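You operate a simulated robot arm through the tools that you are given. There is no shell and no other tool.

The job below is to be done with a simulated robot arm. You get a single attempt, and the scene is never put back.

JOB
Put things in order on the top of the orange bench. At the end: the clear jar (marked "SPARE") from the top of the orange bench stands where the black fan stood; the red lead stands where the clear jar stood; the purple cartridge stands where the red lead stood; the black fan from the top of the orange bench stands on top of the brown small carton (marked "LAMP"); whatever was shut is shut again. Leave all else as you found it, and nothing knocked over.

Only the result counts: the job must be done as asked and must still hold three seconds after the hand-in. Knocking over, shifting, dropping, spilling or breaking anything else fails it.

ROBOT AND FRAMES
A 6-joint arm with a two-finger parallel gripper, fixed in place. Base frame: the origin is on the floor under the middle of its stand, x ahead of it, y to its left, z up; the work surface is at about z = 760. Lengths are in mm, angles in rad, forces in N, time in s.
With the tool pointing down near the work surface it reaches from about 260 to 680 mm from the base axis. Its first joint turns from -1.152 to 1.152 rad. Payload 2.9 kg.
The TCP is the grasp point between the finger pads, 30 mm short of the fingertips. In the tool frame z runs along the fingers and y along their closing line. The gripper opens to 110 mm. The fingers are 20 mm wide and 10 mm thick; the gripper's body (48 by 112 mm) begins 55 mm behind the TCP.
Orientation is told as [roll, pitch, yaw] about the base's x, y, z axes, in that order, counted from this pose: with the fingers straight down and closing along the base's y, the tool's x points along the base's -x, its y along +y and its z along -z.

CONTROLS
- The arm moves only by the tool play_rows. Its argument "deltas" is a list of rows, each a list of 7 numbers: the turn, a rotation vector about the tool's x, y, z in units of 8 degrees (1.0 is 8 degrees), then the shift along the tool's x, y, z in units of 30 mm (1.0 is 30 mm), then the gripper command, from -1 (shut) to 1 (fully open), values between in proportion. In form: [[wx, wy, wz, dx, dy, dz, jaw], ...]. A call has 1 to 20 rows; each row shifts and turns the commanded pose from where the row before left it, along the tool's axes as they then stand. A call with a number of a shift or a turn outside -1 to 1 is refused whole. Each row takes 0.2 s and may step no farther than 50 mm and 0.15 rad from the row before; otherwise, or with a gripper value out of range, the whole call is refused. A pose out of reach is approached as far as the arm can. The call stops where the force on the tool passes 40 N (or 10 N more than at its start, if that is more) or the arm is blocked; 0.2 s more then pass. The fingers move at their own pace (about 108 mm/s each) and stop on an object; they squeeze with about 32 N. The grip force told is the motor's: it shows also when the fingers shut on nothing. Time passes only in rows, and 0.2 s behind the last, so rows that do not move let the fingers close. It gives the time, the measured TCP pose, the force on the tool (base axes), the opening and the grip force at its end, in the units of the frame above (readings bear some noise), with the torque about the TCP (base axes, N m) and any sound that the robot's microphone picked up.
- Cameras (640 x 400 px; columns grow to the right, rows downward): "scene" is fixed at [92.7, 464.2, 1359.4]; the picture's right is [-0.54, -0.84, 0.00], its down [-0.63, 0.40, -0.66] and it looks along [0.56, -0.35, -0.75] (base axes); focal length 214 px, centre (320, 200). "wrist" rides on the gripper at [72, 17, -103] in the tool frame; the picture's right is [-0.23, 0.97, 0.00], its down [-0.76, -0.18, -0.62] and it looks along [-0.61, -0.14, 0.78] (tool axes); focal length 222 px, centre (320, 200). There is no depth. A picture from a camera that has moved, and an enlarged one, comes with that camera's place and axes in the base frame and with its lens. The place of the scene camera against the robot may be out by one fixed shift of up to 18 mm in any direction.
- snapshot(camera): a new picture of that camera. The clock stands still meanwhile.
- close_up(camera, box): a new picture of the part [left, top, right, bottom] of that camera's present view, enlarged. The clock stands still meanwhile.
- job_done(): hands the job in; it is judged then, once.

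Nothing tells you positions but the pictures and the camera data. Unless the task says otherwise, let go and move clear before handing in.

The tools are called after "Call:" as a command line: name --pt "numbers of a row" for each row, then --argument value for the rest, lists and objects as JSON in quotes. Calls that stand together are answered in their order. play_rows: Moves the arm, as the interface text tells. Its arguments: {"type":"object","properties":{"deltas":{"type":"array","items":{"type":"array","items":{"type":"number"}}}},"required":["deltas"]} The other tools are called the same way: snapshot (camera) takes a picture; close_up (camera, box) takes an enlarged picture of a part of a camera's view; job_done () hands the job in.

At the start:

```text
t: 0.0
position: [448.9, -221.3, 1115.1]
ee_rot: [0.001, 0.002, -0.001]
ft_force: [-0.3, -0.7, 0.7]
ft_torque: [-0.02, 0.01, 0.0]
gripper_width: 110.1
grip_force: 0.0
```

scene: 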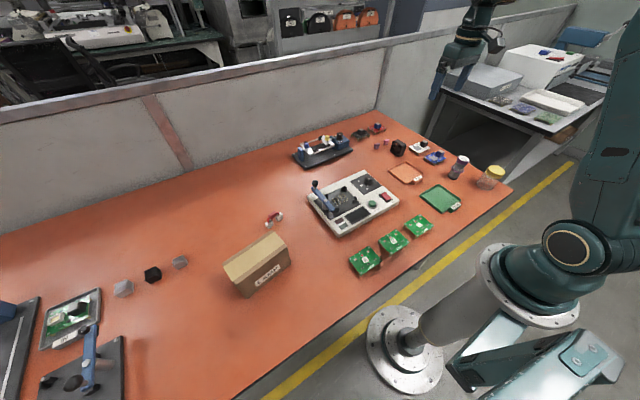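
wrist: 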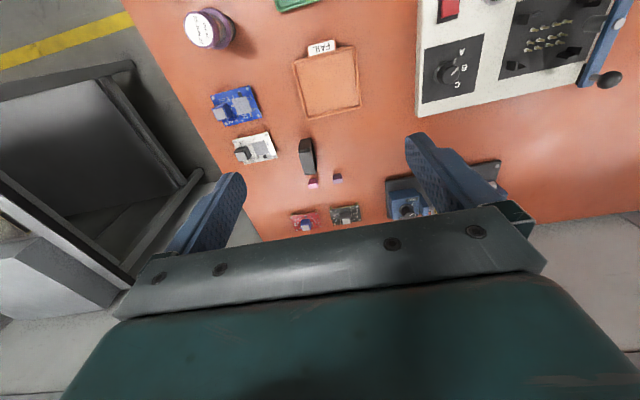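

I see an orange bench with a carton, a test fixture, boards, jars and small parts. I'll look closer at several regions before moving.

Call:
close_up --camera "scene" --box '[340, 110, 520, 222]'

Call:
close_up --camera "scene" --box '[200, 200, 360, 300]'

Call:
close_up --camera "scene" --box '[280, 110, 440, 210]'

Call:
close_up --camera "scene" --box '[0, 240, 220, 400]'

Call:
close_up --camera "wrist" --box '[170, 0, 410, 150]'

Call:
close_up --camera "wrist" --box '[200, 110, 440, 260]'

```text
3.56 times, centred on (430, 166) of scene
camera zoom: at [92.7, 464.2, 1359.4], right [-0.54, -0.84, 0.0], down [-0.63, 0.4, -0.66], along [0.56, -0.35, -0.75], focal length 763 px, centre (-71, 321)
```

zoom: 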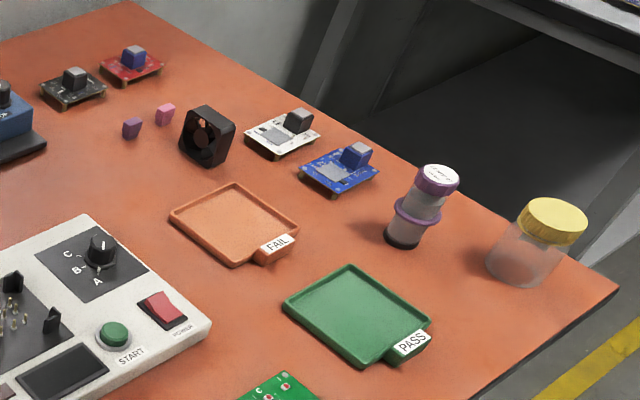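

```text
4.00 times, centred on (280, 250) of scene
camera zoom: at [92.7, 464.2, 1359.4], right [-0.54, -0.84, 0.0], down [-0.63, 0.4, -0.66], along [0.56, -0.35, -0.75], focal length 858 px, centre (480, 0)
```

zoom: 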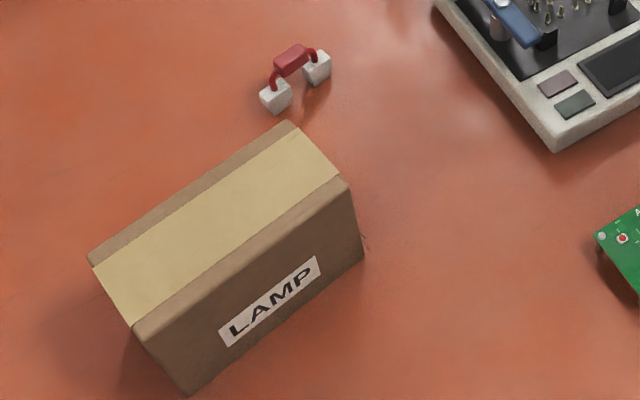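

```text
4.00 times, centred on (360, 160) of scene
camera zoom: at [92.7, 464.2, 1359.4], right [-0.54, -0.84, 0.0], down [-0.63, 0.4, -0.66], along [0.56, -0.35, -0.75], focal length 858 px, centre (160, 360)
```

zoom: 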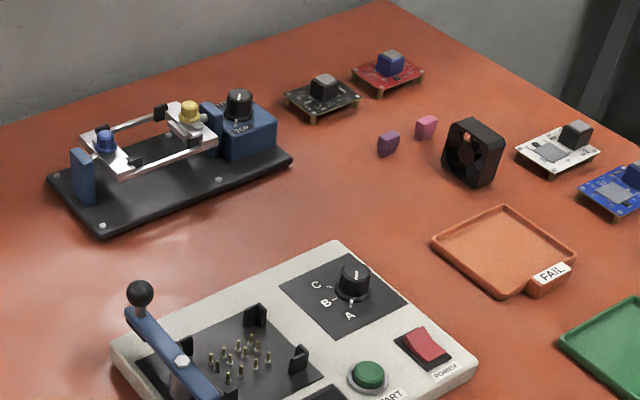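

```text
2.50 times, centred on (110, 320) of scene
camera zoom: at [92.7, 464.2, 1359.4], right [-0.54, -0.84, 0.0], down [-0.63, 0.4, -0.66], along [0.56, -0.35, -0.75], focal length 536 px, centre (845, -100)
```

zoom: 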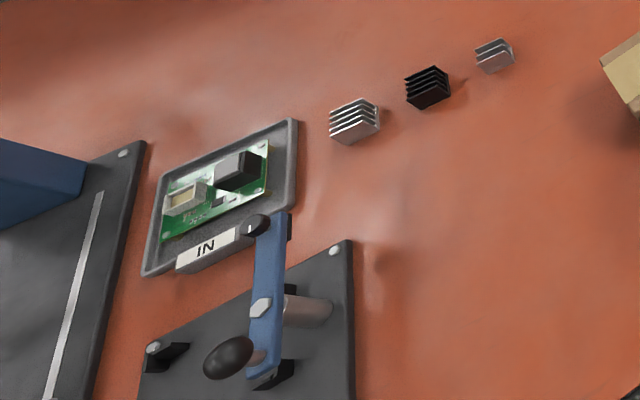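

```text
2.67 times, centred on (290, 75) of wrist
camera zoom: at [378.7, -205.0, 1217.5], right [0.23, 0.97, 0.0], down [0.76, -0.18, 0.62], along [0.61, -0.14, -0.78], focal length 592 px, centre (400, 533)
```

zoom: 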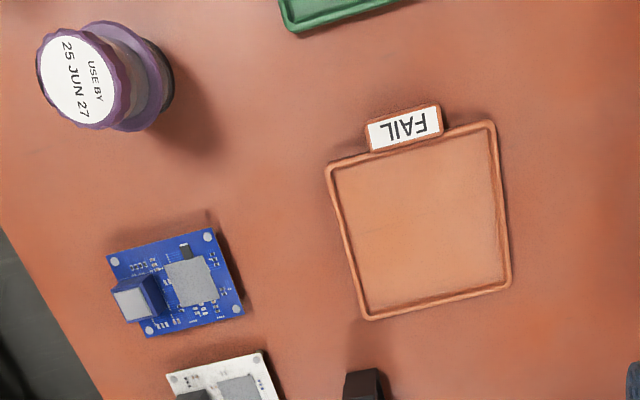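

```text
2.67 times, centred on (320, 185) of wrist
camera zoom: at [378.7, -205.0, 1217.5], right [0.23, 0.97, 0.0], down [0.76, -0.18, 0.62], along [0.61, -0.14, -0.78], focal length 592 px, centre (320, 240)
```

zoom: 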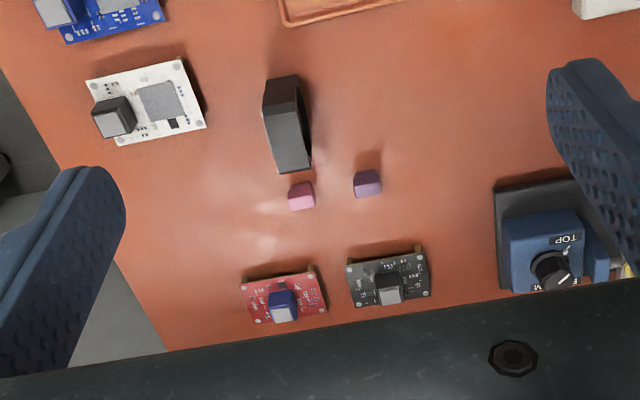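

The yellow-lid jar is near the bench's right corner (about x 249, y −408), with the purple-capped cartridge at about (350, −342). The black fan is near (588, −280), the red lead near (531, 373) and the LAMP carton near (390, 467), its top at about z 876. I'll move the wrist camera in for a better look at the fan.

Call:
play_rows --pt "0 0 0 -0.3 -0.3 0.85 0.5" --pt "0 0 0 -0.3 -0.3 0.85 0.2" --pt "0 0 0 -0.3 -0.3 0.85 0.2" --pt "0 0 0 -0.3 -0.3 0.85 0.2" --pt "0 0 0 -0.3 -0.3 0.85 0.2" --pt "0 0 0 -0.3 -0.3 0.85 0.2" --pt "0 0 0 -0.3 -0.2 0.85 0.2"

Call:
snapshot --camera "wrist"

Call:
close_up --camera "scene" --box '[370, 120, 450, 170]'

Call:
close_up --camera "scene" --box '[440, 145, 520, 195]'

Call:
close_up --camera "scene" --box '[250, 200, 298, 230]'

```text
t: 1.6
position: [514.3, -280.9, 936.6]
ee_rot: [0.0, 0.0, 0.0]
ft_force: [0.7, -0.2, 0.1]
ft_torque: [0.0, -0.03, -0.02]
gripper_width: 65.9
grip_force: 0.1
```

```text
taken
camera wrist: at [441.4, -263.9, 1039.4], right [0.23, 0.97, 0.0], down [0.76, -0.18, 0.62], along [0.61, -0.14, -0.78], focal length 222 px, centre (320, 200)
```

wrist: 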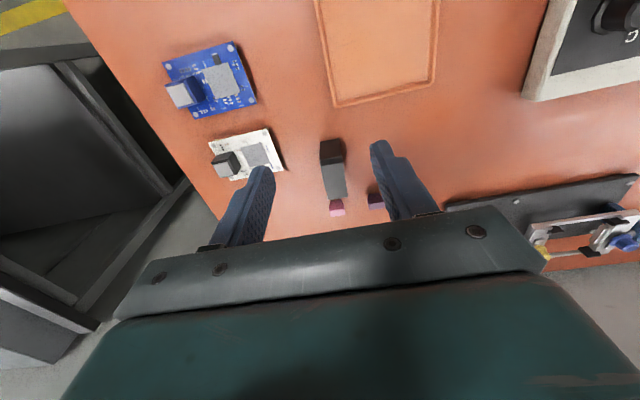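

```text
8.00 times, centred on (410, 145) of scene
camera zoom: at [92.7, 464.2, 1359.4], right [-0.54, -0.84, 0.0], down [-0.63, 0.4, -0.66], along [0.56, -0.35, -0.75], focal length 1716 px, centre (-400, 640)
```

zoom: 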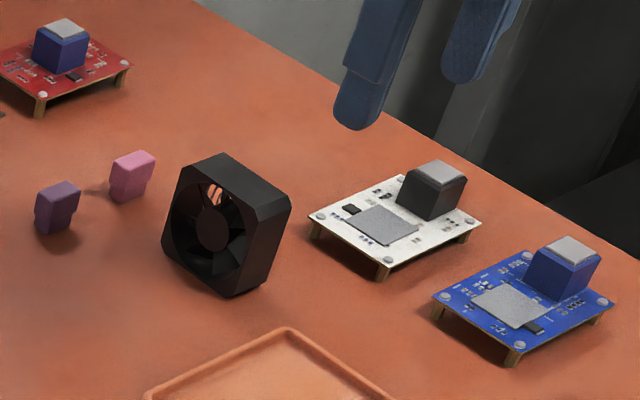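

```text
8.00 times, centred on (480, 170) of scene
camera zoom: at [92.7, 464.2, 1359.4], right [-0.54, -0.84, 0.0], down [-0.63, 0.4, -0.66], along [0.56, -0.35, -0.75], focal length 1716 px, centre (-960, 440)
```

zoom: 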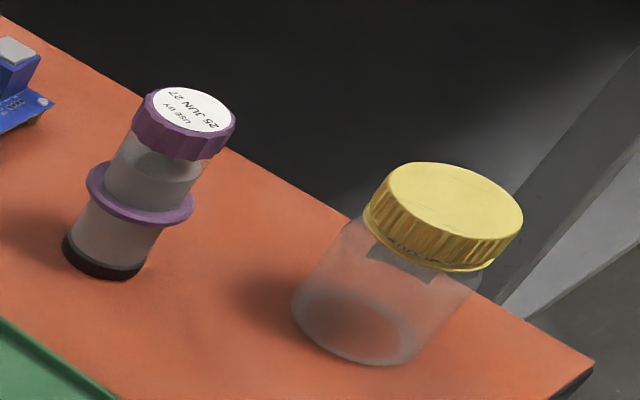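

```text
13.33 times, centred on (274, 215) of scene
camera zoom: at [92.7, 464.2, 1359.4], right [-0.54, -0.84, 0.0], down [-0.63, 0.4, -0.66], along [0.56, -0.35, -0.75], focal length 2860 px, centre (933, 0)
```

zoom: 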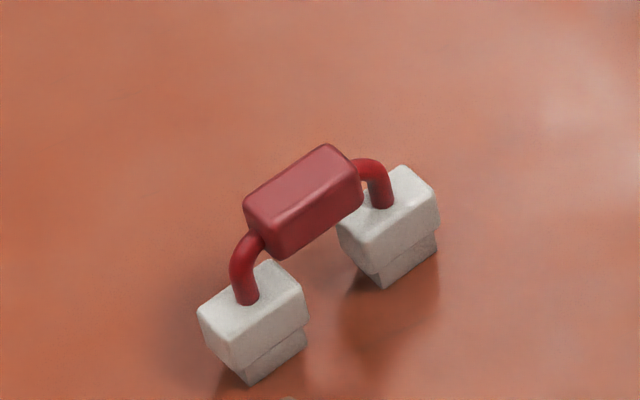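

The fan stands upright on its edge with its thin side roughly along y. I'll zoom in with the wrist camera to get its exact place and turn.

Call:
close_up --camera "wrist" --box '[270, 120, 400, 220]'

Call:
close_up --camera "wrist" --box '[140, 20, 300, 120]'

```text
4.00 times, centred on (335, 170) of wrist
camera zoom: at [441.4, -263.9, 1039.4], right [0.23, 0.97, 0.0], down [0.76, -0.18, 0.62], along [0.61, -0.14, -0.78], focal length 888 px, centre (260, 320)
```

zoom: 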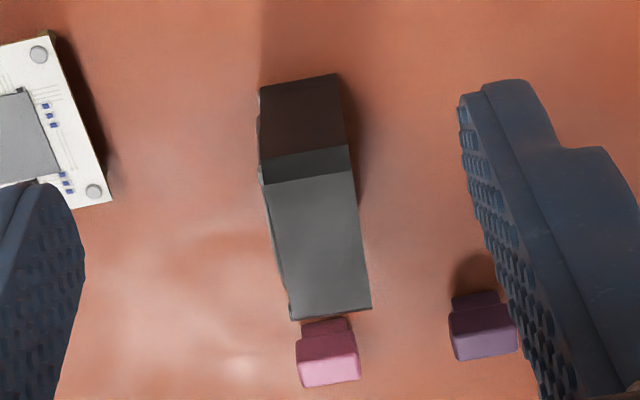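

```text
4.00 times, centred on (220, 70) of wrist
camera zoom: at [441.4, -263.9, 1039.4], right [0.23, 0.97, 0.0], down [0.76, -0.18, 0.62], along [0.61, -0.14, -0.78], focal length 888 px, centre (720, 720)
```

zoom: 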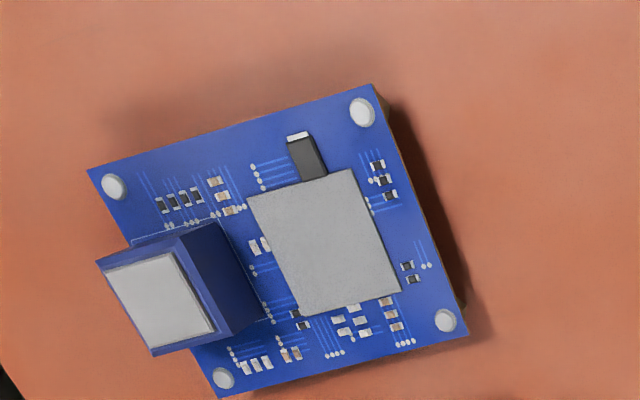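

The fan measures about 60×60×25 mm, centred near (590.5, −280) and almost square to the axes. I'll move above it and check the alignment before going down.

Call:
play_rows --pt "0 0 0 -0.85 0.03 0 0.2" --pt "0 0 0 -0.85 0 0 0.2" --pt "0 0 0.24 -0.84 0 0 0.2" --pt "0 0 0 0 0 0.8 0.2" --pt "0 0 0 0 0 0.8 0.2" --pt "0 0 0 0 0 0.8 0.2"

Call:
snapshot --camera "wrist"

Call:
close_up --camera "scene" --box '[360, 110, 440, 160]'

```text
t: 3.0
position: [590.3, -280.5, 863.9]
ee_rot: [0.0, 0.0, -0.033]
ft_force: [0.8, -0.8, 0.3]
ft_torque: [-0.02, -0.02, 0.0]
gripper_width: 65.9
grip_force: 0.0
```

```text
taken
camera wrist: at [518.0, -260.9, 966.6], right [0.26, 0.97, 0.0], down [0.76, -0.2, 0.62], along [0.6, -0.16, -0.78], focal length 222 px, centre (320, 200)
```

wrist: 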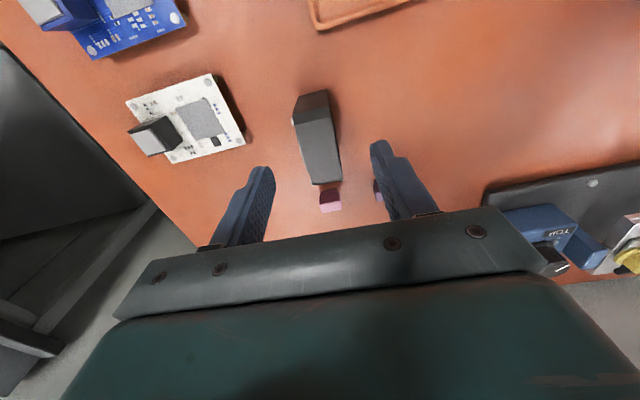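

```text
8.00 times, centred on (400, 135) of scene
camera zoom: at [92.7, 464.2, 1359.4], right [-0.54, -0.84, 0.0], down [-0.63, 0.4, -0.66], along [0.56, -0.35, -0.75], focal length 1716 px, centre (-320, 720)
```

zoom: 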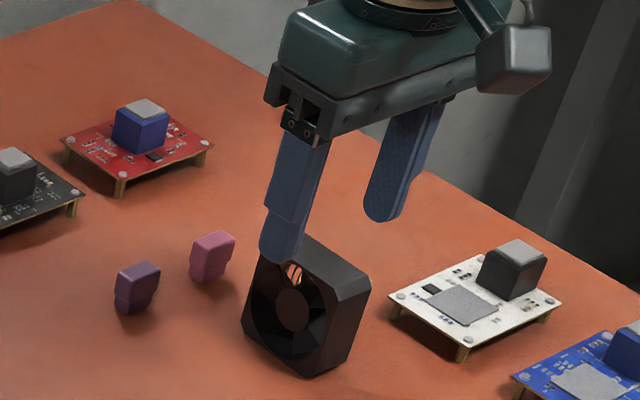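

The fan sits between the fingers. I'll zoom in once more to confirm the centring.

Call:
close_up --camera "wrist" --box '[240, 70, 400, 220]'

```text
2.67 times, centred on (320, 145) of wrist
camera zoom: at [518.0, -260.9, 966.6], right [0.26, 0.97, 0.0], down [0.76, -0.2, 0.62], along [0.6, -0.16, -0.78], focal length 592 px, centre (320, 347)
```

zoom: 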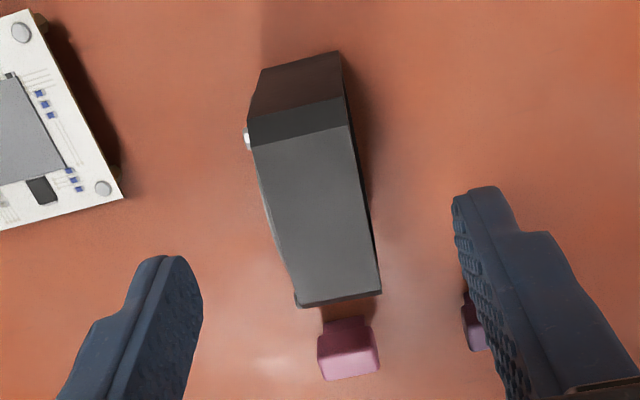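

The centring is right (590, −280). Now I'll go down and close on the fan.

Call:
play_rows --pt "0 0 0 0 0 0.75 0.2" --pt "0 0 0 0 0 0.75 0.2" --pt "0 0 0 0 0 0.63 0.2" --pt "0 0 0 0 0 0 0.2" --pt "0 0 0 0 0 0 -0.3" --pt "0 0 0 0 0 0 -1" --pt "0 0 0 0 0 0 -1" --pt "0 0 0 0 0 0 -1"

Call:
snapshot --camera "wrist"

```text
t: 4.8
position: [590.5, -280.0, 799.5]
ee_rot: [0.001, 0.001, -0.034]
ft_force: [1.1, 0.7, -0.4]
ft_torque: [0.0, 0.02, 0.0]
gripper_width: 24.6
grip_force: 32.3
```

```text
taken
camera wrist: at [518.9, -260.8, 903.5], right [0.26, 0.97, 0.0], down [0.76, -0.2, 0.62], along [0.6, -0.16, -0.78], focal length 222 px, centre (320, 200)
```

wrist: 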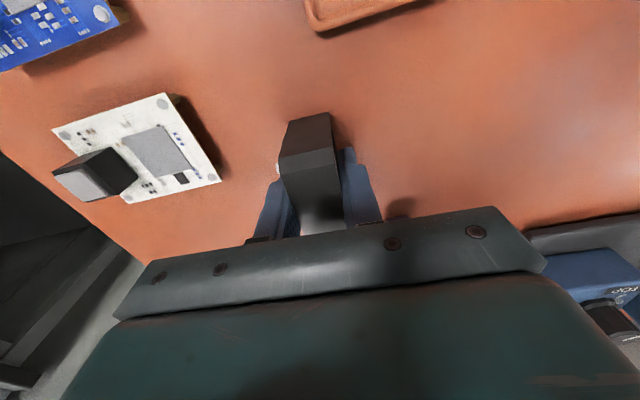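

The fan is held (24.6 mm opening, 32 N). I'll lift it straight up, then carry it high over to the carton side.

Call:
play_rows --pt "0 0 0 0 0 -0.5 -1" --pt "0 0 0 0 0 -0.8 -1" --pt "0 0 0 0 0 -1 -1" --pt "0 0 0 0 0 -1 -1" --pt "0 0 0 0 0 -1 -1" --pt "0 0 0 0 0 -1 -1" --pt "0 0 0 0 0 -1 -1" --pt "0 0 0 0 0 -0.7 -1"

Call:
close_up --camera "scene" --box '[360, 70, 520, 195]'

```text
t: 6.6
position: [590.0, -279.5, 1010.1]
ee_rot: [-0.001, 0.0, -0.034]
ft_force: [0.7, 0.0, -1.1]
ft_torque: [0.04, -0.01, -0.02]
gripper_width: 24.3
grip_force: 32.1
```

```text
3.20 times, centred on (440, 132) of scene
camera zoom: at [92.7, 464.2, 1359.4], right [-0.54, -0.84, 0.0], down [-0.63, 0.4, -0.66], along [0.56, -0.35, -0.75], focal length 686 px, centre (-64, 416)
```

zoom: 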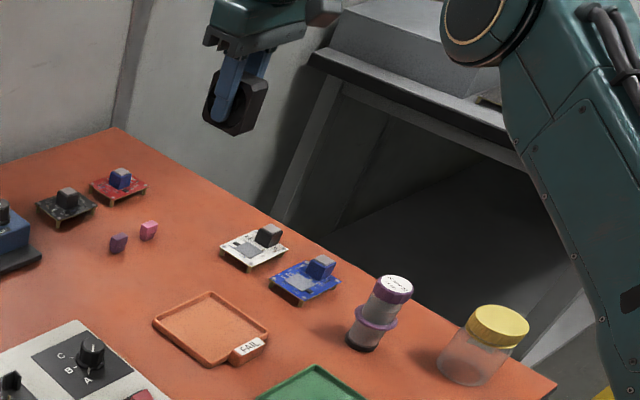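

The fan is up cleanly. I'll carry it across to a point short of the carton.

Call:
play_rows --pt "0 0 0 0.35 0.6 0 -1" --pt "0 0 0 0.35 0.99 0 -1" --pt "0 0 0 0.35 0.99 0 -1" --pt "0 0 0 0.35 0.99 0 -1" --pt "0 0 0 0.35 0.99 0 -1" --pt "0 0 0 0.35 0.99 0 -1" --pt "0 0 0 0.35 0.99 0 -1" --pt "0 0 0 0.35 0.99 0 -1" --pt "0 0 0 0.35 0.99 0 -1" --pt "0 0 0 0.35 0.99 0 -1" --pt "0 0 0 0.35 0.99 0 -1" --pt "0 0 0 0.35 0.99 0 -1" --pt "0 0 0 0.35 0.99 0 -1" --pt "0 0 0 0.35 0.99 0 -1" --pt "0 0 0 0.35 0.99 0 -1" --pt "0 0 0 0.35 0.99 0 -1" --pt "0 0 0 0.35 0.99 0 -1" --pt "0 0 0 0.35 0.99 0 -1" --pt "0 0 0 0.35 0.6 0 -1"

Call:
snapshot --camera "wrist"

Call:
snapshot --camera "scene"

```text
t: 10.6
position: [407.7, 266.0, 1011.8]
ee_rot: [0.001, 0.002, -0.033]
ft_force: [-0.4, 0.2, -0.3]
ft_torque: [-0.02, -0.02, 0.02]
gripper_width: 24.5
grip_force: 31.8
```

```text
taken
camera wrist: at [336.1, 285.2, 1114.6], right [0.26, 0.97, 0.0], down [0.76, -0.2, 0.62], along [0.6, -0.16, -0.78], focal length 222 px, centre (320, 200)
```

wrist: 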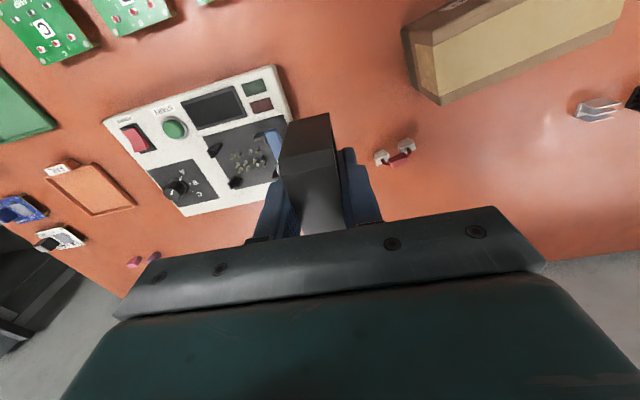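

```text
taken
```

scene: 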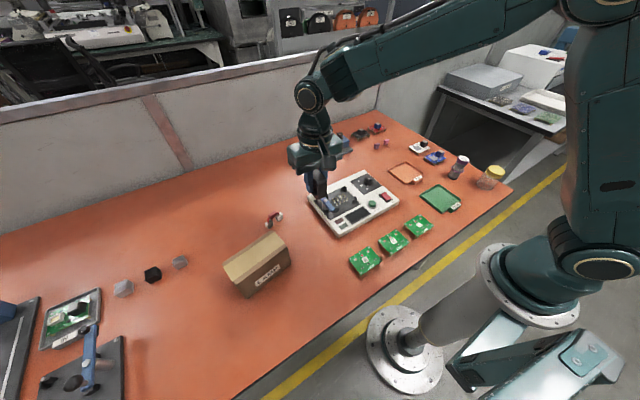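

The carton and red lead are both in view of the wrist camera. I'll zoom in on them.

Call:
close_up --camera "wrist" --box '[380, 0, 640, 120]'

Call:
close_up --camera "wrist" --box '[360, 125, 440, 175]'

```text
2.46 times, centred on (510, 60) of wrist
camera zoom: at [336.1, 285.2, 1114.6], right [0.26, 0.97, 0.0], down [0.76, -0.2, 0.62], along [0.6, -0.16, -0.78], focal length 547 px, centre (-148, 545)
```

zoom: 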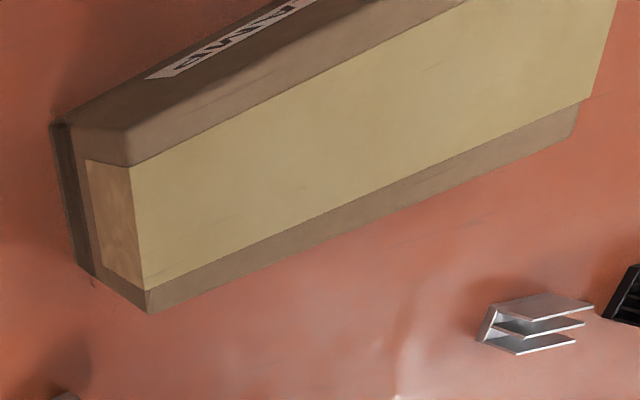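

```text
8.00 times, centred on (400, 150) of wrist
camera zoom: at [336.1, 285.2, 1114.6], right [0.26, 0.97, 0.0], down [0.76, -0.2, 0.62], along [0.6, -0.16, -0.78], focal length 1777 px, centre (-320, 600)
```

zoom: 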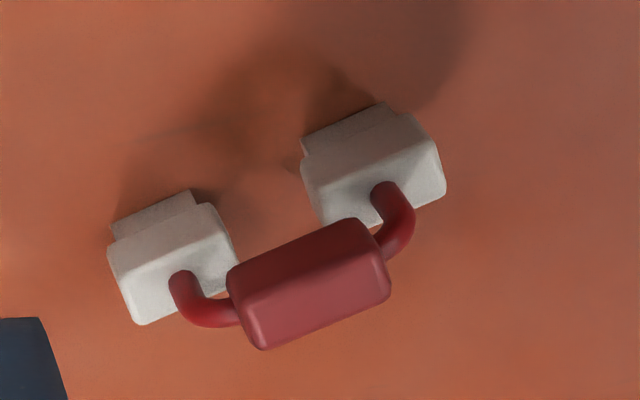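

By wrist-camera triangulation the carton top is about 149×70 mm, centred near (392, 460), with its long axis turned about 99.5°. The lead is near (538, 360). I'll turn the fan to line up with the carton's long axis and move it above the carton.

Call:
play_rows --pt "0 0 -0.975 0 0 0 -1" --pt "0 0 -0.975 0 0 0 -1" --pt "0 0 -0.975 0 0 0 -1" --pt "0 0 -0.975 0 0 0 -1" --pt "0 0 -0.975 0 0 0 -1" --pt "0 0 -0.975 0 0 0 -1" --pt "0 0 -0.975 0 0 0 -1" --pt "0 0 -0.975 0 0 0 -1" --pt "0 0 -0.975 0 0 0 -1" --pt "0 0 -0.975 0 0 0 -1" --pt "0 0 -0.975 0 0 0 -1" --pt "0 0 -0.975 0 0 0 -1" --pt "0 0 -0.975 0 0 0 -1"

Call:
snapshot --camera "wrist"

```text
t: 13.4
position: [408.6, 267.4, 1010.2]
ee_rot: [-0.001, 0.0, 1.737]
ft_force: [-0.5, 0.0, 0.4]
ft_torque: [0.0, 0.0, -0.01]
gripper_width: 24.2
grip_force: 31.8
```

```text
taken
camera wrist: at [404.1, 192.0, 1113.5], right [-1.0, 0.06, 0.0], down [0.05, 0.78, 0.62], along [0.04, 0.62, -0.78], focal length 222 px, centre (320, 200)
```

wrist: 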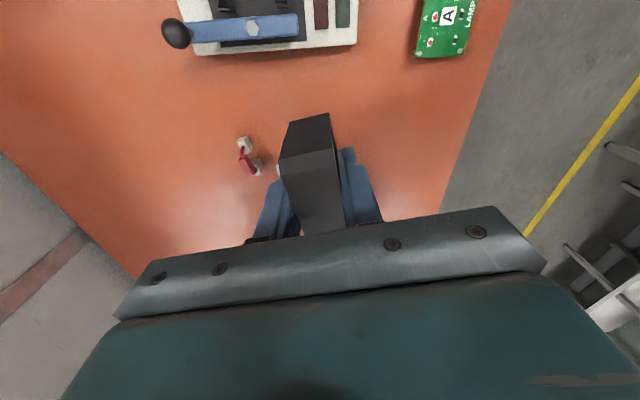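

The turn is done. I'll zoom on the lead from here for a second bearing, then move above the carton.

Call:
close_up --camera "wrist" --box '[210, 125, 290, 185]'

Call:
play_rows --pt "0 0 0 -0.7 -0.07 0 -1" --pt "0 0 0 -0.95 -0.08 0 -1" --pt "0 0 0 -0.95 -0.08 0 -1" --pt "0 0 0 -0.95 -0.08 0 -1" --pt "0 0 0 -0.95 -0.08 0 -1" --pt "0 0 0 -0.95 -0.08 0 -1" --pt "0 0 0 -0.95 -0.07 0 -1"

Call:
snapshot --camera "wrist"

Call:
close_up --camera "scene" --box '[180, 120, 360, 300]'

```text
6.67 times, centred on (250, 155) of wrist
camera zoom: at [404.1, 192.0, 1113.5], right [-1.0, 0.06, 0.0], down [0.05, 0.78, 0.62], along [0.04, 0.62, -0.78], focal length 1481 px, centre (787, 500)
```

zoom: 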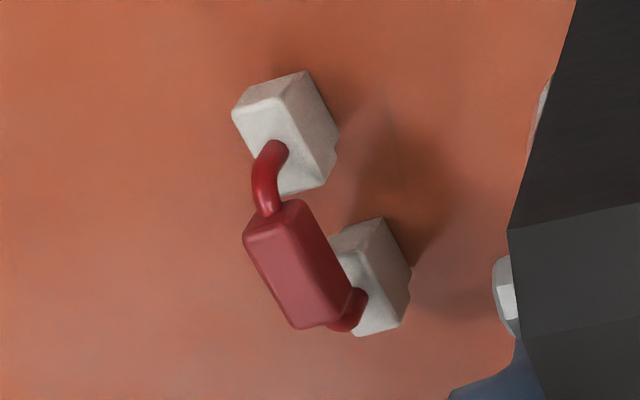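

```text
t: 15.0
position: [392.9, 456.1, 1013.0]
ee_rot: [0.002, -0.001, 1.738]
ft_force: [0.9, 0.1, -0.7]
ft_torque: [-0.01, 0.0, -0.03]
gripper_width: 24.2
grip_force: 31.8
```

```text
taken
camera wrist: at [388.7, 382.5, 1114.6], right [-1.0, 0.06, 0.0], down [0.05, 0.78, 0.62], along [0.04, 0.62, -0.78], focal length 222 px, centre (320, 200)
```

wrist: 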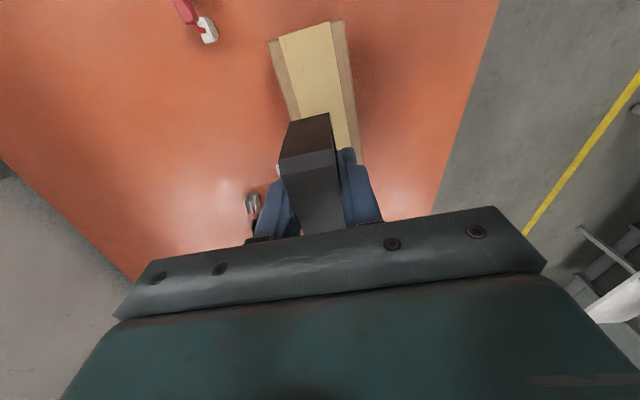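

```text
2.22 times, centred on (270, 210) of scene
camera zoom: at [92.7, 464.2, 1359.4], right [-0.54, -0.84, 0.0], down [-0.63, 0.4, -0.66], along [0.56, -0.35, -0.75], focal length 477 px, centre (431, 178)
```

zoom: 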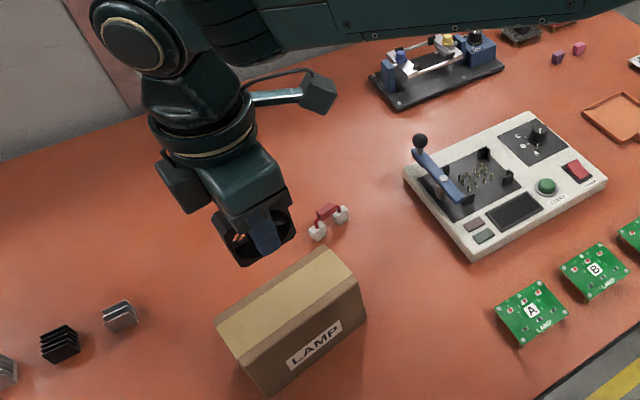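

The carton is below, seen end-on. I'll zoom in for the carton edges and the fan's position over it.

Call:
close_up --camera "wrist" --box '[230, 0, 400, 200]'

Call:
close_up --camera "scene" --box '[210, 190, 310, 300]'

```text
2.00 times, centred on (315, 100) of wrist
camera zoom: at [388.7, 382.5, 1114.6], right [-1.0, 0.06, 0.0], down [0.05, 0.78, 0.62], along [0.04, 0.62, -0.78], focal length 444 px, centre (330, 400)
```

zoom: 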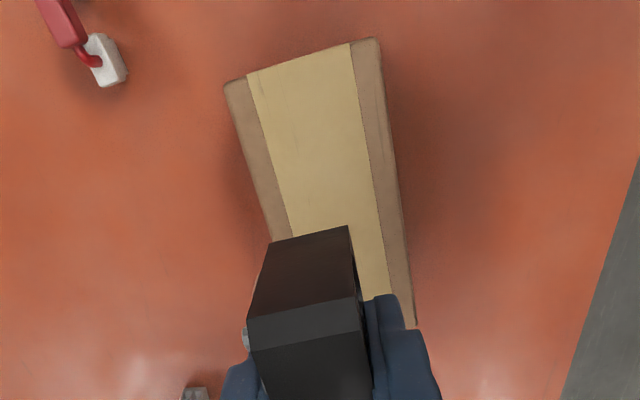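

```text
3.64 times, centred on (260, 245) of scene
camera zoom: at [92.7, 464.2, 1359.4], right [-0.54, -0.84, 0.0], down [-0.63, 0.4, -0.66], along [0.56, -0.35, -0.75], focal length 780 px, centre (538, 36)
```

zoom: 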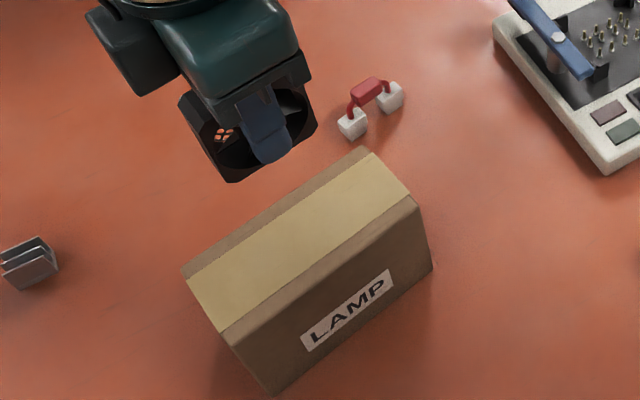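

The carton top comes out at z ≈ 863, centred at (391, 460), and the fan is right above it. I'll go down to just short of contact and then feel for the surface.

Call:
play_rows --pt "0 0 0 -0.05 0.06 0.7 -1" --pt "0 0 0 -0.05 0 0.8 -1" --pt "0 0 0 0 0 0.7 -1" --pt "0 0 0 0 0 0.6 -1" --pt "0 0 0 0 0 0.4 -1" --pt "0 0 0 0 0 0 -1"

Call:
close_up --camera "scene" --box '[210, 190, 310, 300]'

Call:
snapshot --camera "wrist"

```text
t: 16.4
position: [391.0, 460.4, 914.6]
ee_rot: [-0.001, 0.0, 1.736]
ft_force: [-0.6, 0.2, -0.2]
ft_torque: [-0.01, 0.0, 0.0]
gripper_width: 24.2
grip_force: 32.1
```

```text
3.64 times, centred on (260, 245) of scene
camera zoom: at [92.7, 464.2, 1359.4], right [-0.54, -0.84, 0.0], down [-0.63, 0.4, -0.66], along [0.56, -0.35, -0.75], focal length 780 px, centre (538, 36)
```

zoom: 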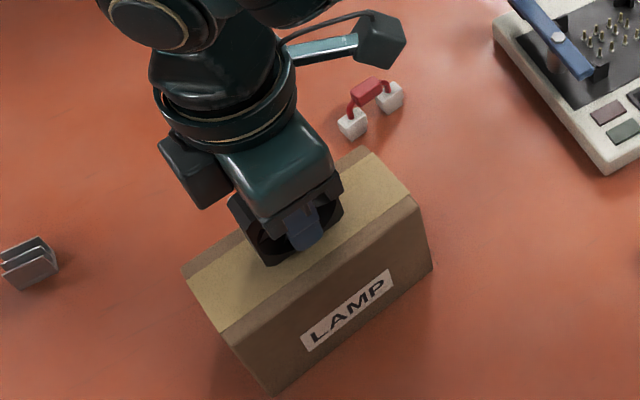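

```text
taken
camera wrist: at [385.6, 386.4, 1016.2], right [-1.0, 0.06, 0.0], down [0.05, 0.78, 0.62], along [0.04, 0.62, -0.78], focal length 222 px, centre (320, 200)
```

wrist: 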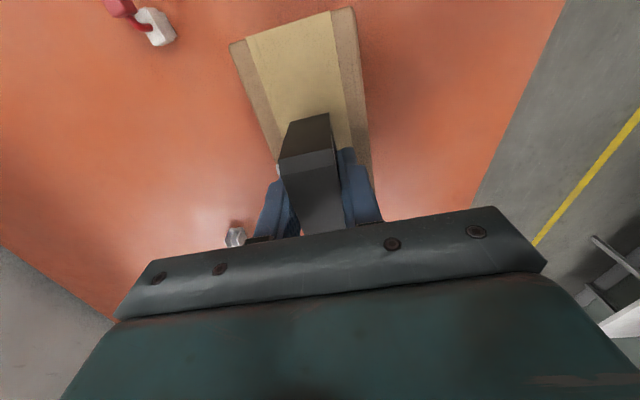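

The fan is over the middle of the carton top. I'll lower it in small steps and watch the force.

Call:
play_rows --pt "0 0 0 0 0 0.12 -1" --pt "0 0 0 0 0 0.1 -1" --pt "0 0 0 0 0 0 -1"

Call:
close_up --camera "wrist" --box '[260, 80, 380, 200]'

```text
t: 17.2
position: [390.6, 460.9, 907.3]
ee_rot: [0.001, 0.001, 1.736]
ft_force: [-0.4, 0.2, -1.1]
ft_torque: [-0.02, -0.01, -0.01]
gripper_width: 24.3
grip_force: 32.2
```

```text
3.33 times, centred on (320, 140) of wrist
camera zoom: at [386.1, 386.8, 1009.7], right [-1.0, 0.06, 0.0], down [0.05, 0.78, 0.62], along [0.04, 0.62, -0.78], focal length 740 px, centre (320, 400)
```

zoom: 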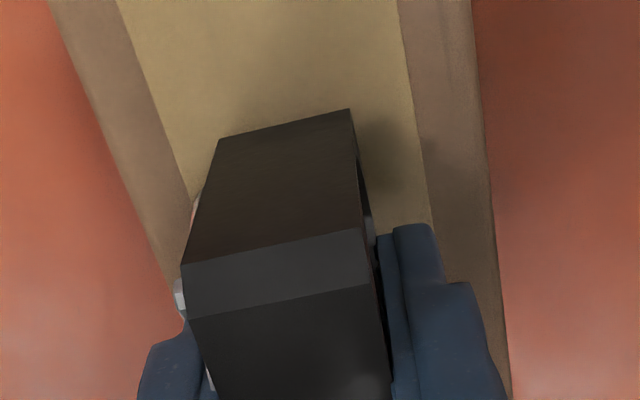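

Call:
play_rows --pt "0 0 0 0 0 0.08 -1" --pt "0 0 0 0 0 0 -1"

Call:
play_rows --pt "0 0 0 0 0 0.06 -1" --pt "0 0 0 0 0 0 -1"

```text
t: 17.8
position: [391.3, 461.1, 906.5]
ee_rot: [-0.001, 0.001, 1.736]
ft_force: [-0.7, -1.0, 0.2]
ft_torque: [0.01, -0.01, 0.02]
gripper_width: 24.1
grip_force: 31.9
```

```text
t: 18.4
position: [390.4, 461.2, 906.5]
ee_rot: [-0.002, -0.001, 1.736]
ft_force: [-1.4, -3.5, 13.5]
ft_torque: [-0.25, 0.07, 0.01]
gripper_width: 24.4
grip_force: 32.0
```

Contact is felt (13.5 N up). I'll ease off slightly, open gently and rise straight up.

Call:
play_rows --pt "0 0 0 0 0 -0.05 -1" --pt "0 0 0 0 0 0 -1"

Call:
play_rows --pt "0 0 0 0 0 0 -0.5" --pt "0 0 0 0 0 0 -0.3" --pt "0 0 0 0 0 0 -0.2" --pt "0 0 0 0 0 0 -0.1"

Call:
close_up --camera "wrist" --box '[220, 60, 420, 220]'

Call:
close_up --camera "scene" --box '[210, 190, 310, 300]'

```text
t: 19.0
position: [389.9, 461.1, 905.9]
ee_rot: [0.0, -0.001, 1.737]
ft_force: [1.5, 1.7, 4.3]
ft_torque: [0.12, -0.01, -0.03]
gripper_width: 24.5
grip_force: 32.0
```

```text
t: 20.0
position: [390.7, 461.1, 905.9]
ee_rot: [0.001, 0.0, 1.738]
ft_force: [0.1, 0.5, -0.5]
ft_torque: [-0.01, -0.03, 0.0]
gripper_width: 49.8
grip_force: 0.0
```

```text
2.50 times, centred on (320, 140) of wrist
camera zoom: at [386.2, 386.9, 1008.5], right [-1.0, 0.06, 0.0], down [0.05, 0.78, 0.62], along [0.04, 0.62, -0.78], focal length 555 px, centre (320, 350)
```

zoom: 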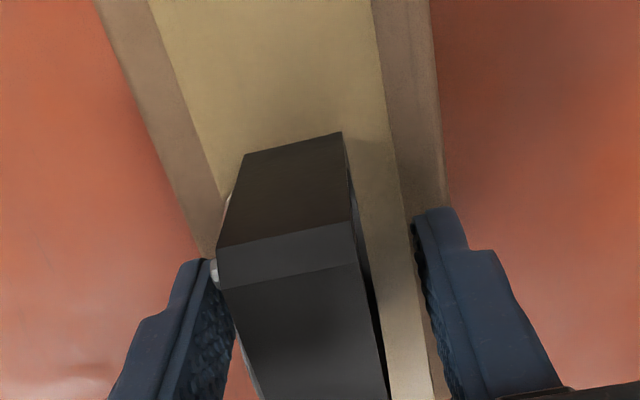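

```text
3.64 times, centred on (260, 245) of scene
camera zoom: at [92.7, 464.2, 1359.4], right [-0.54, -0.84, 0.0], down [-0.63, 0.4, -0.66], along [0.56, -0.35, -0.75], focal length 780 px, centre (538, 36)
```

zoom: 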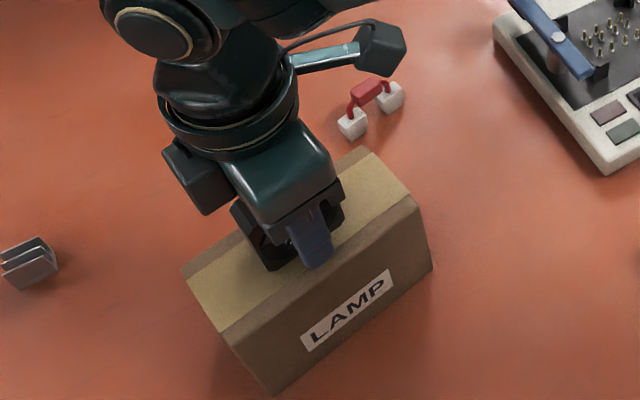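

The fan stays standing after release. I'll rise straight up and check it.

Call:
play_rows --pt "0 0 0 0 0 -0.5 -0.1" --pt "0 0 0 0 0 -0.8 -0.1" --pt "0 0 0 0 0 -1 -0.1" --pt "0 0 0 0 0 -1 -0.1" --pt "0 0 0 0 0 -1 -0.1"

Call:
close_up --camera "wrist" --box '[200, 0, 440, 220]'

Call:
close_up --camera "scene" --box '[210, 190, 310, 300]'

```text
t: 21.2
position: [388.6, 459.6, 1034.4]
ee_rot: [-0.001, -0.001, 1.737]
ft_force: [-0.6, 0.0, 0.0]
ft_torque: [0.01, -0.04, 0.01]
gripper_width: 49.5
grip_force: 0.0
```

```text
1.82 times, centred on (320, 110) of wrist
camera zoom: at [385.1, 385.2, 1137.4], right [-1.0, 0.06, 0.0], down [0.05, 0.78, 0.62], along [0.04, 0.62, -0.78], focal length 404 px, centre (320, 364)
```

zoom: 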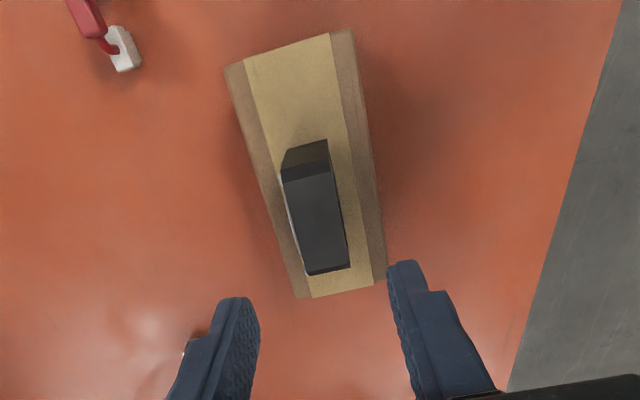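

```text
3.64 times, centred on (260, 245) of scene
camera zoom: at [92.7, 464.2, 1359.4], right [-0.54, -0.84, 0.0], down [-0.63, 0.4, -0.66], along [0.56, -0.35, -0.75], focal length 780 px, centre (538, 36)
```

zoom: 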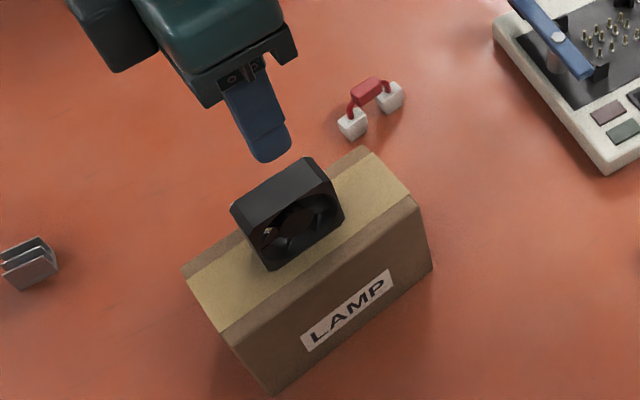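

The fan now stands on the carton. Next is the jar: I'll turn the wrist back and carry the empty gripper over to the right end, staying high.

Call:
play_rows --pt "0 0 0.957 0 0 0 0.2" --pt "0 0 0.957 0 0 0 0.5" --pt "0 0 0.957 0 0 0 0.8" --pt "0 0 0.957 0 0 0 1" --pt "0 0 0.957 0 0 0 1" --pt "0 0 0.957 0 0 0 1" --pt "0 0 0.957 0 0 0 1" --pt "0 0 0.957 0 0 0 1" --pt "0 0 0.957 0 0 0 1" --pt "0 0 0.957 0 0 0 1" --pt "0 0 0.957 0 0 0 1" --pt "0 0 0.957 0 0 0 1" --pt "0 0 0.957 0 0 0 1"

Call:
play_rows --pt "0 0 0 -0.106 -0.958 0 1" --pt "0 0 0 -0.106 -0.958 0 1" --pt "0 0 0 -0.106 -0.958 0 1" --pt "0 0 0 -0.106 -0.958 0 1" --pt "0 0 0 -0.106 -0.958 0 1" --pt "0 0 0 -0.106 -0.958 0 1" --pt "0 0 0 -0.106 -0.958 0 1" --pt "0 0 0 -0.106 -0.958 0 1" --pt "0 0 0 -0.106 -0.958 0 1" --pt "0 0 0 -0.106 -0.958 0 1" --pt "0 0 0 -0.106 -0.958 0 1" --pt "0 0 0 -0.106 -0.958 0 1" --pt "0 0 0 -0.106 -0.958 0 1" --pt "0 0 0 -0.106 -0.958 0 1" --pt "0 0 0 -0.106 -0.958 0 1" --pt "0 0 0 -0.106 -0.958 0 1"

Call:
play_rows --pt "0 0 0 0.46 -0.95 0 1" --pt "0 0 0 0.46 -0.95 0 1" --pt "0 0 0 0.46 -0.95 0 1" --pt "0 0 0 0.46 -0.95 0 1" --pt "0 0 0 0.46 -0.95 0 1" --pt "0 0 0 0.46 -0.95 0 1" --pt "0 0 0 0.46 -0.95 0 1" --pt "0 0 0 0.46 -0.95 0 1" --pt "0 0 0 0.46 -0.95 0 1" --pt "0 0 0 0.46 -0.95 0 1" --pt "0 0 0 0.46 -0.95 0 1" --pt "0 0 0 0.46 -0.95 0 1" --pt "0 0 0 0.46 -0.95 0 1"

Call:
snapshot --camera "wrist"

Call:
snapshot --camera "scene"

```text
t: 24.0
position: [390.4, 460.3, 1035.2]
ee_rot: [0.0, 0.001, -0.003]
ft_force: [-0.5, 0.1, 0.3]
ft_torque: [-0.01, -0.01, 0.01]
gripper_width: 109.9
grip_force: 0.1
```

```text
t: 27.4
position: [440.0, 0.6, 1033.7]
ee_rot: [0.0, 0.0, -0.001]
ft_force: [-0.1, -0.9, -0.1]
ft_torque: [-0.01, 0.0, -0.01]
gripper_width: 110.2
grip_force: 0.1
```

```text
t: 30.2
position: [259.7, -369.8, 1032.9]
ee_rot: [0.0, 0.0, 0.0]
ft_force: [-0.3, 0.5, -0.8]
ft_torque: [0.0, -0.02, -0.03]
gripper_width: 109.9
grip_force: 0.1
```

```text
taken
camera wrist: at [188.0, -353.7, 1135.7], right [0.23, 0.97, 0.0], down [0.76, -0.18, 0.62], along [0.61, -0.14, -0.78], focal length 222 px, centre (320, 200)
```

wrist: 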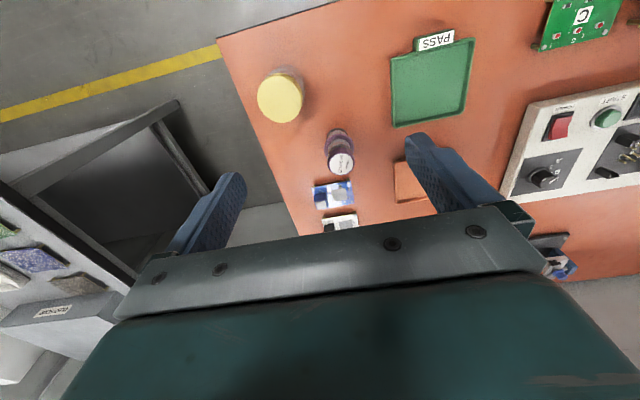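

```text
taken
```

scene: 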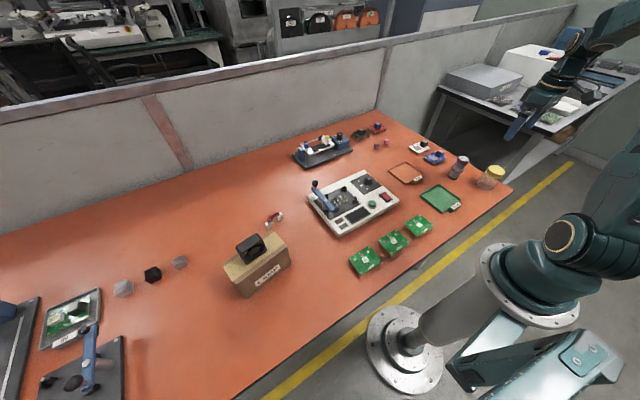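

The jar and cartridge are in view of the wrist camera. I'll zoom in on both.

Call:
close_up --camera "wrist" --box '[230, 40, 370, 190]'

Call:
close_up --camera "wrist" --box '[240, 50, 330, 140]'

```text
2.67 times, centred on (300, 115) of wrist
camera zoom: at [188.0, -353.7, 1135.7], right [0.23, 0.97, 0.0], down [0.76, -0.18, 0.62], along [0.61, -0.14, -0.78], focal length 592 px, centre (373, 427)
```

zoom: 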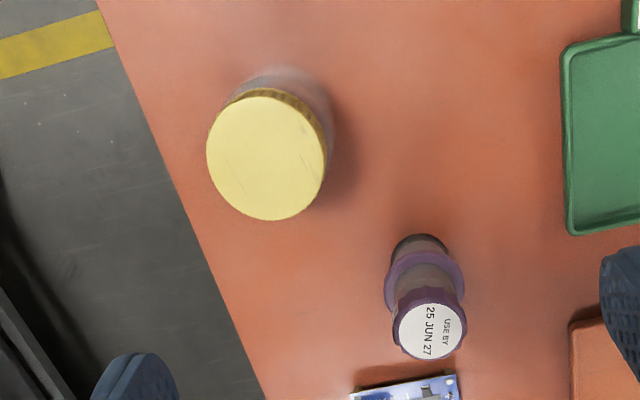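

```text
4.44 times, centred on (285, 95) of wrist
camera zoom: at [188.0, -353.7, 1135.7], right [0.23, 0.97, 0.0], down [0.76, -0.18, 0.62], along [0.61, -0.14, -0.78], focal length 987 px, centre (476, 667)
```

zoom: 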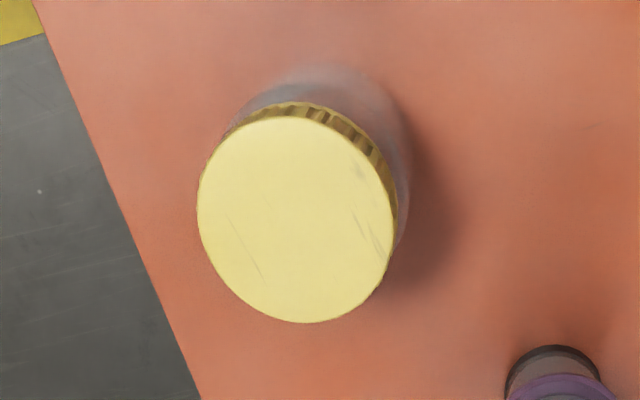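

The lid centre triangulates to about (252, −422) with its top near z 830 and a diameter of about 57 mm. I'll move above it with the gripper open and check again.

Call:
play_rows --pt "0 0 0 0.064 -0.435 0.93 0.8" --pt "0 0 0 0.064 -0.435 0.93 0.8" --pt "0 0 0 0.064 -0.435 0.93 0.8" --pt "0 0 0 0.064 -0.435 0.8 0.8"

Call:
snapshot --camera "wrist"

Call:
close_up --camera "wrist" --box '[200, 20, 420, 210]'

Call:
close_up --camera "scene" --box '[430, 110, 530, 210]'

```text
t: 31.2
position: [254.1, -421.3, 925.0]
ee_rot: [-0.001, -0.001, -0.001]
ft_force: [-1.0, -0.3, -0.3]
ft_torque: [0.0, -0.01, 0.0]
gripper_width: 99.2
grip_force: 0.1
```

```text
taken
camera wrist: at [182.2, -404.7, 1027.6], right [0.23, 0.97, 0.0], down [0.76, -0.18, 0.62], along [0.61, -0.14, -0.78], focal length 222 px, centre (320, 200)
```

wrist: 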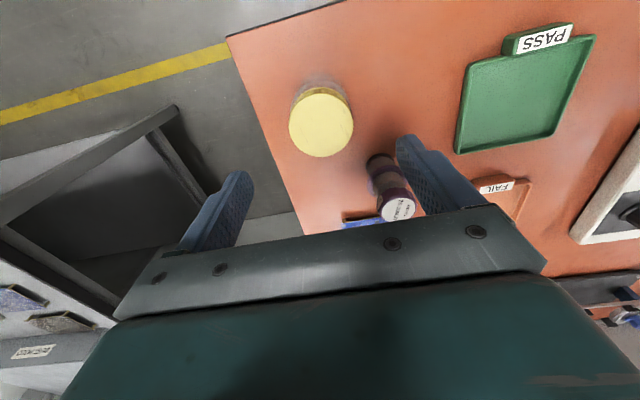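

```text
2.11 times, centred on (310, 115) of wrist
camera zoom: at [182.2, -404.7, 1027.6], right [0.23, 0.97, 0.0], down [0.76, -0.18, 0.62], along [0.61, -0.14, -0.78], focal length 468 px, centre (341, 379)
```

zoom: 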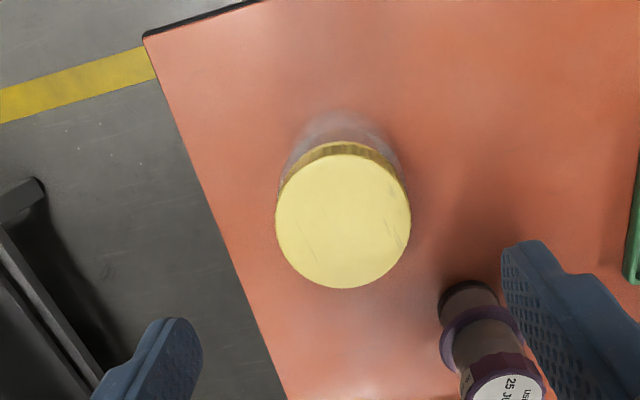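

```text
4.00 times, centred on (480, 160) of scene
camera zoom: at [92.7, 464.2, 1359.4], right [-0.54, -0.84, 0.0], down [-0.63, 0.4, -0.66], along [0.56, -0.35, -0.75], focal length 858 px, centre (-320, 360)
```

zoom: 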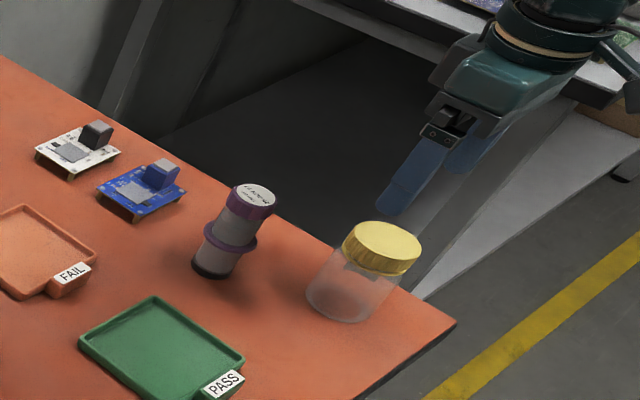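

The lid centre refines to (250, −420), top z ≈ 838. I'll go down around the lid and close.

Call:
play_rows --pt "0 0 0 0.13 0.04 0.8 0.6" --pt "0 0 0 0 0 0.9 0.5" --pt "0 0 0 0 0 0.9 0.5" --pt "0 0 0 0 0 0.83 0.5" --pt "0 0 0 0 0 0 0.5"

Call:
close_up --camera "wrist" --box '[200, 40, 440, 230]'

Call:
close_up --camera "scene" --box '[440, 130, 530, 210]'

```text
t: 32.4
position: [251.8, -419.7, 824.1]
ee_rot: [-0.001, 0.0, -0.003]
ft_force: [-0.4, -0.4, -0.3]
ft_torque: [0.04, 0.0, 0.0]
gripper_width: 82.6
grip_force: 0.1
```

```text
2.11 times, centred on (320, 135) of wrist
camera zoom: at [179.2, -403.1, 926.2], right [0.23, 0.97, 0.0], down [0.76, -0.18, 0.62], along [0.61, -0.14, -0.78], focal length 468 px, centre (320, 337)
```

zoom: 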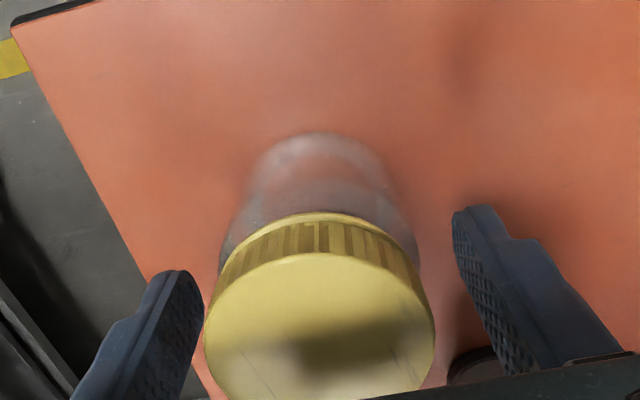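

```text
5.00 times, centred on (485, 170) of scene
camera zoom: at [92.7, 464.2, 1359.4], right [-0.54, -0.84, 0.0], down [-0.63, 0.4, -0.66], along [0.56, -0.35, -0.75], focal length 1072 px, centre (-505, 350)
```

zoom: 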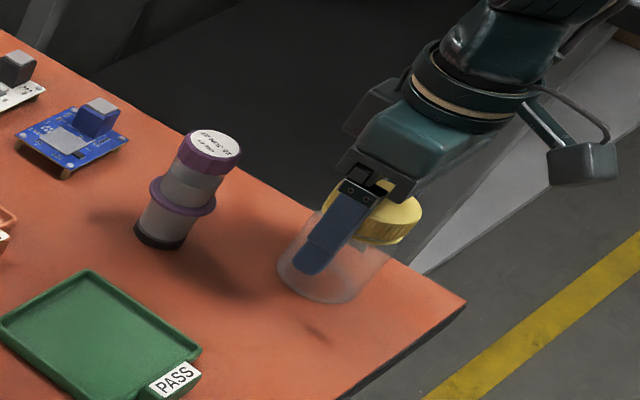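

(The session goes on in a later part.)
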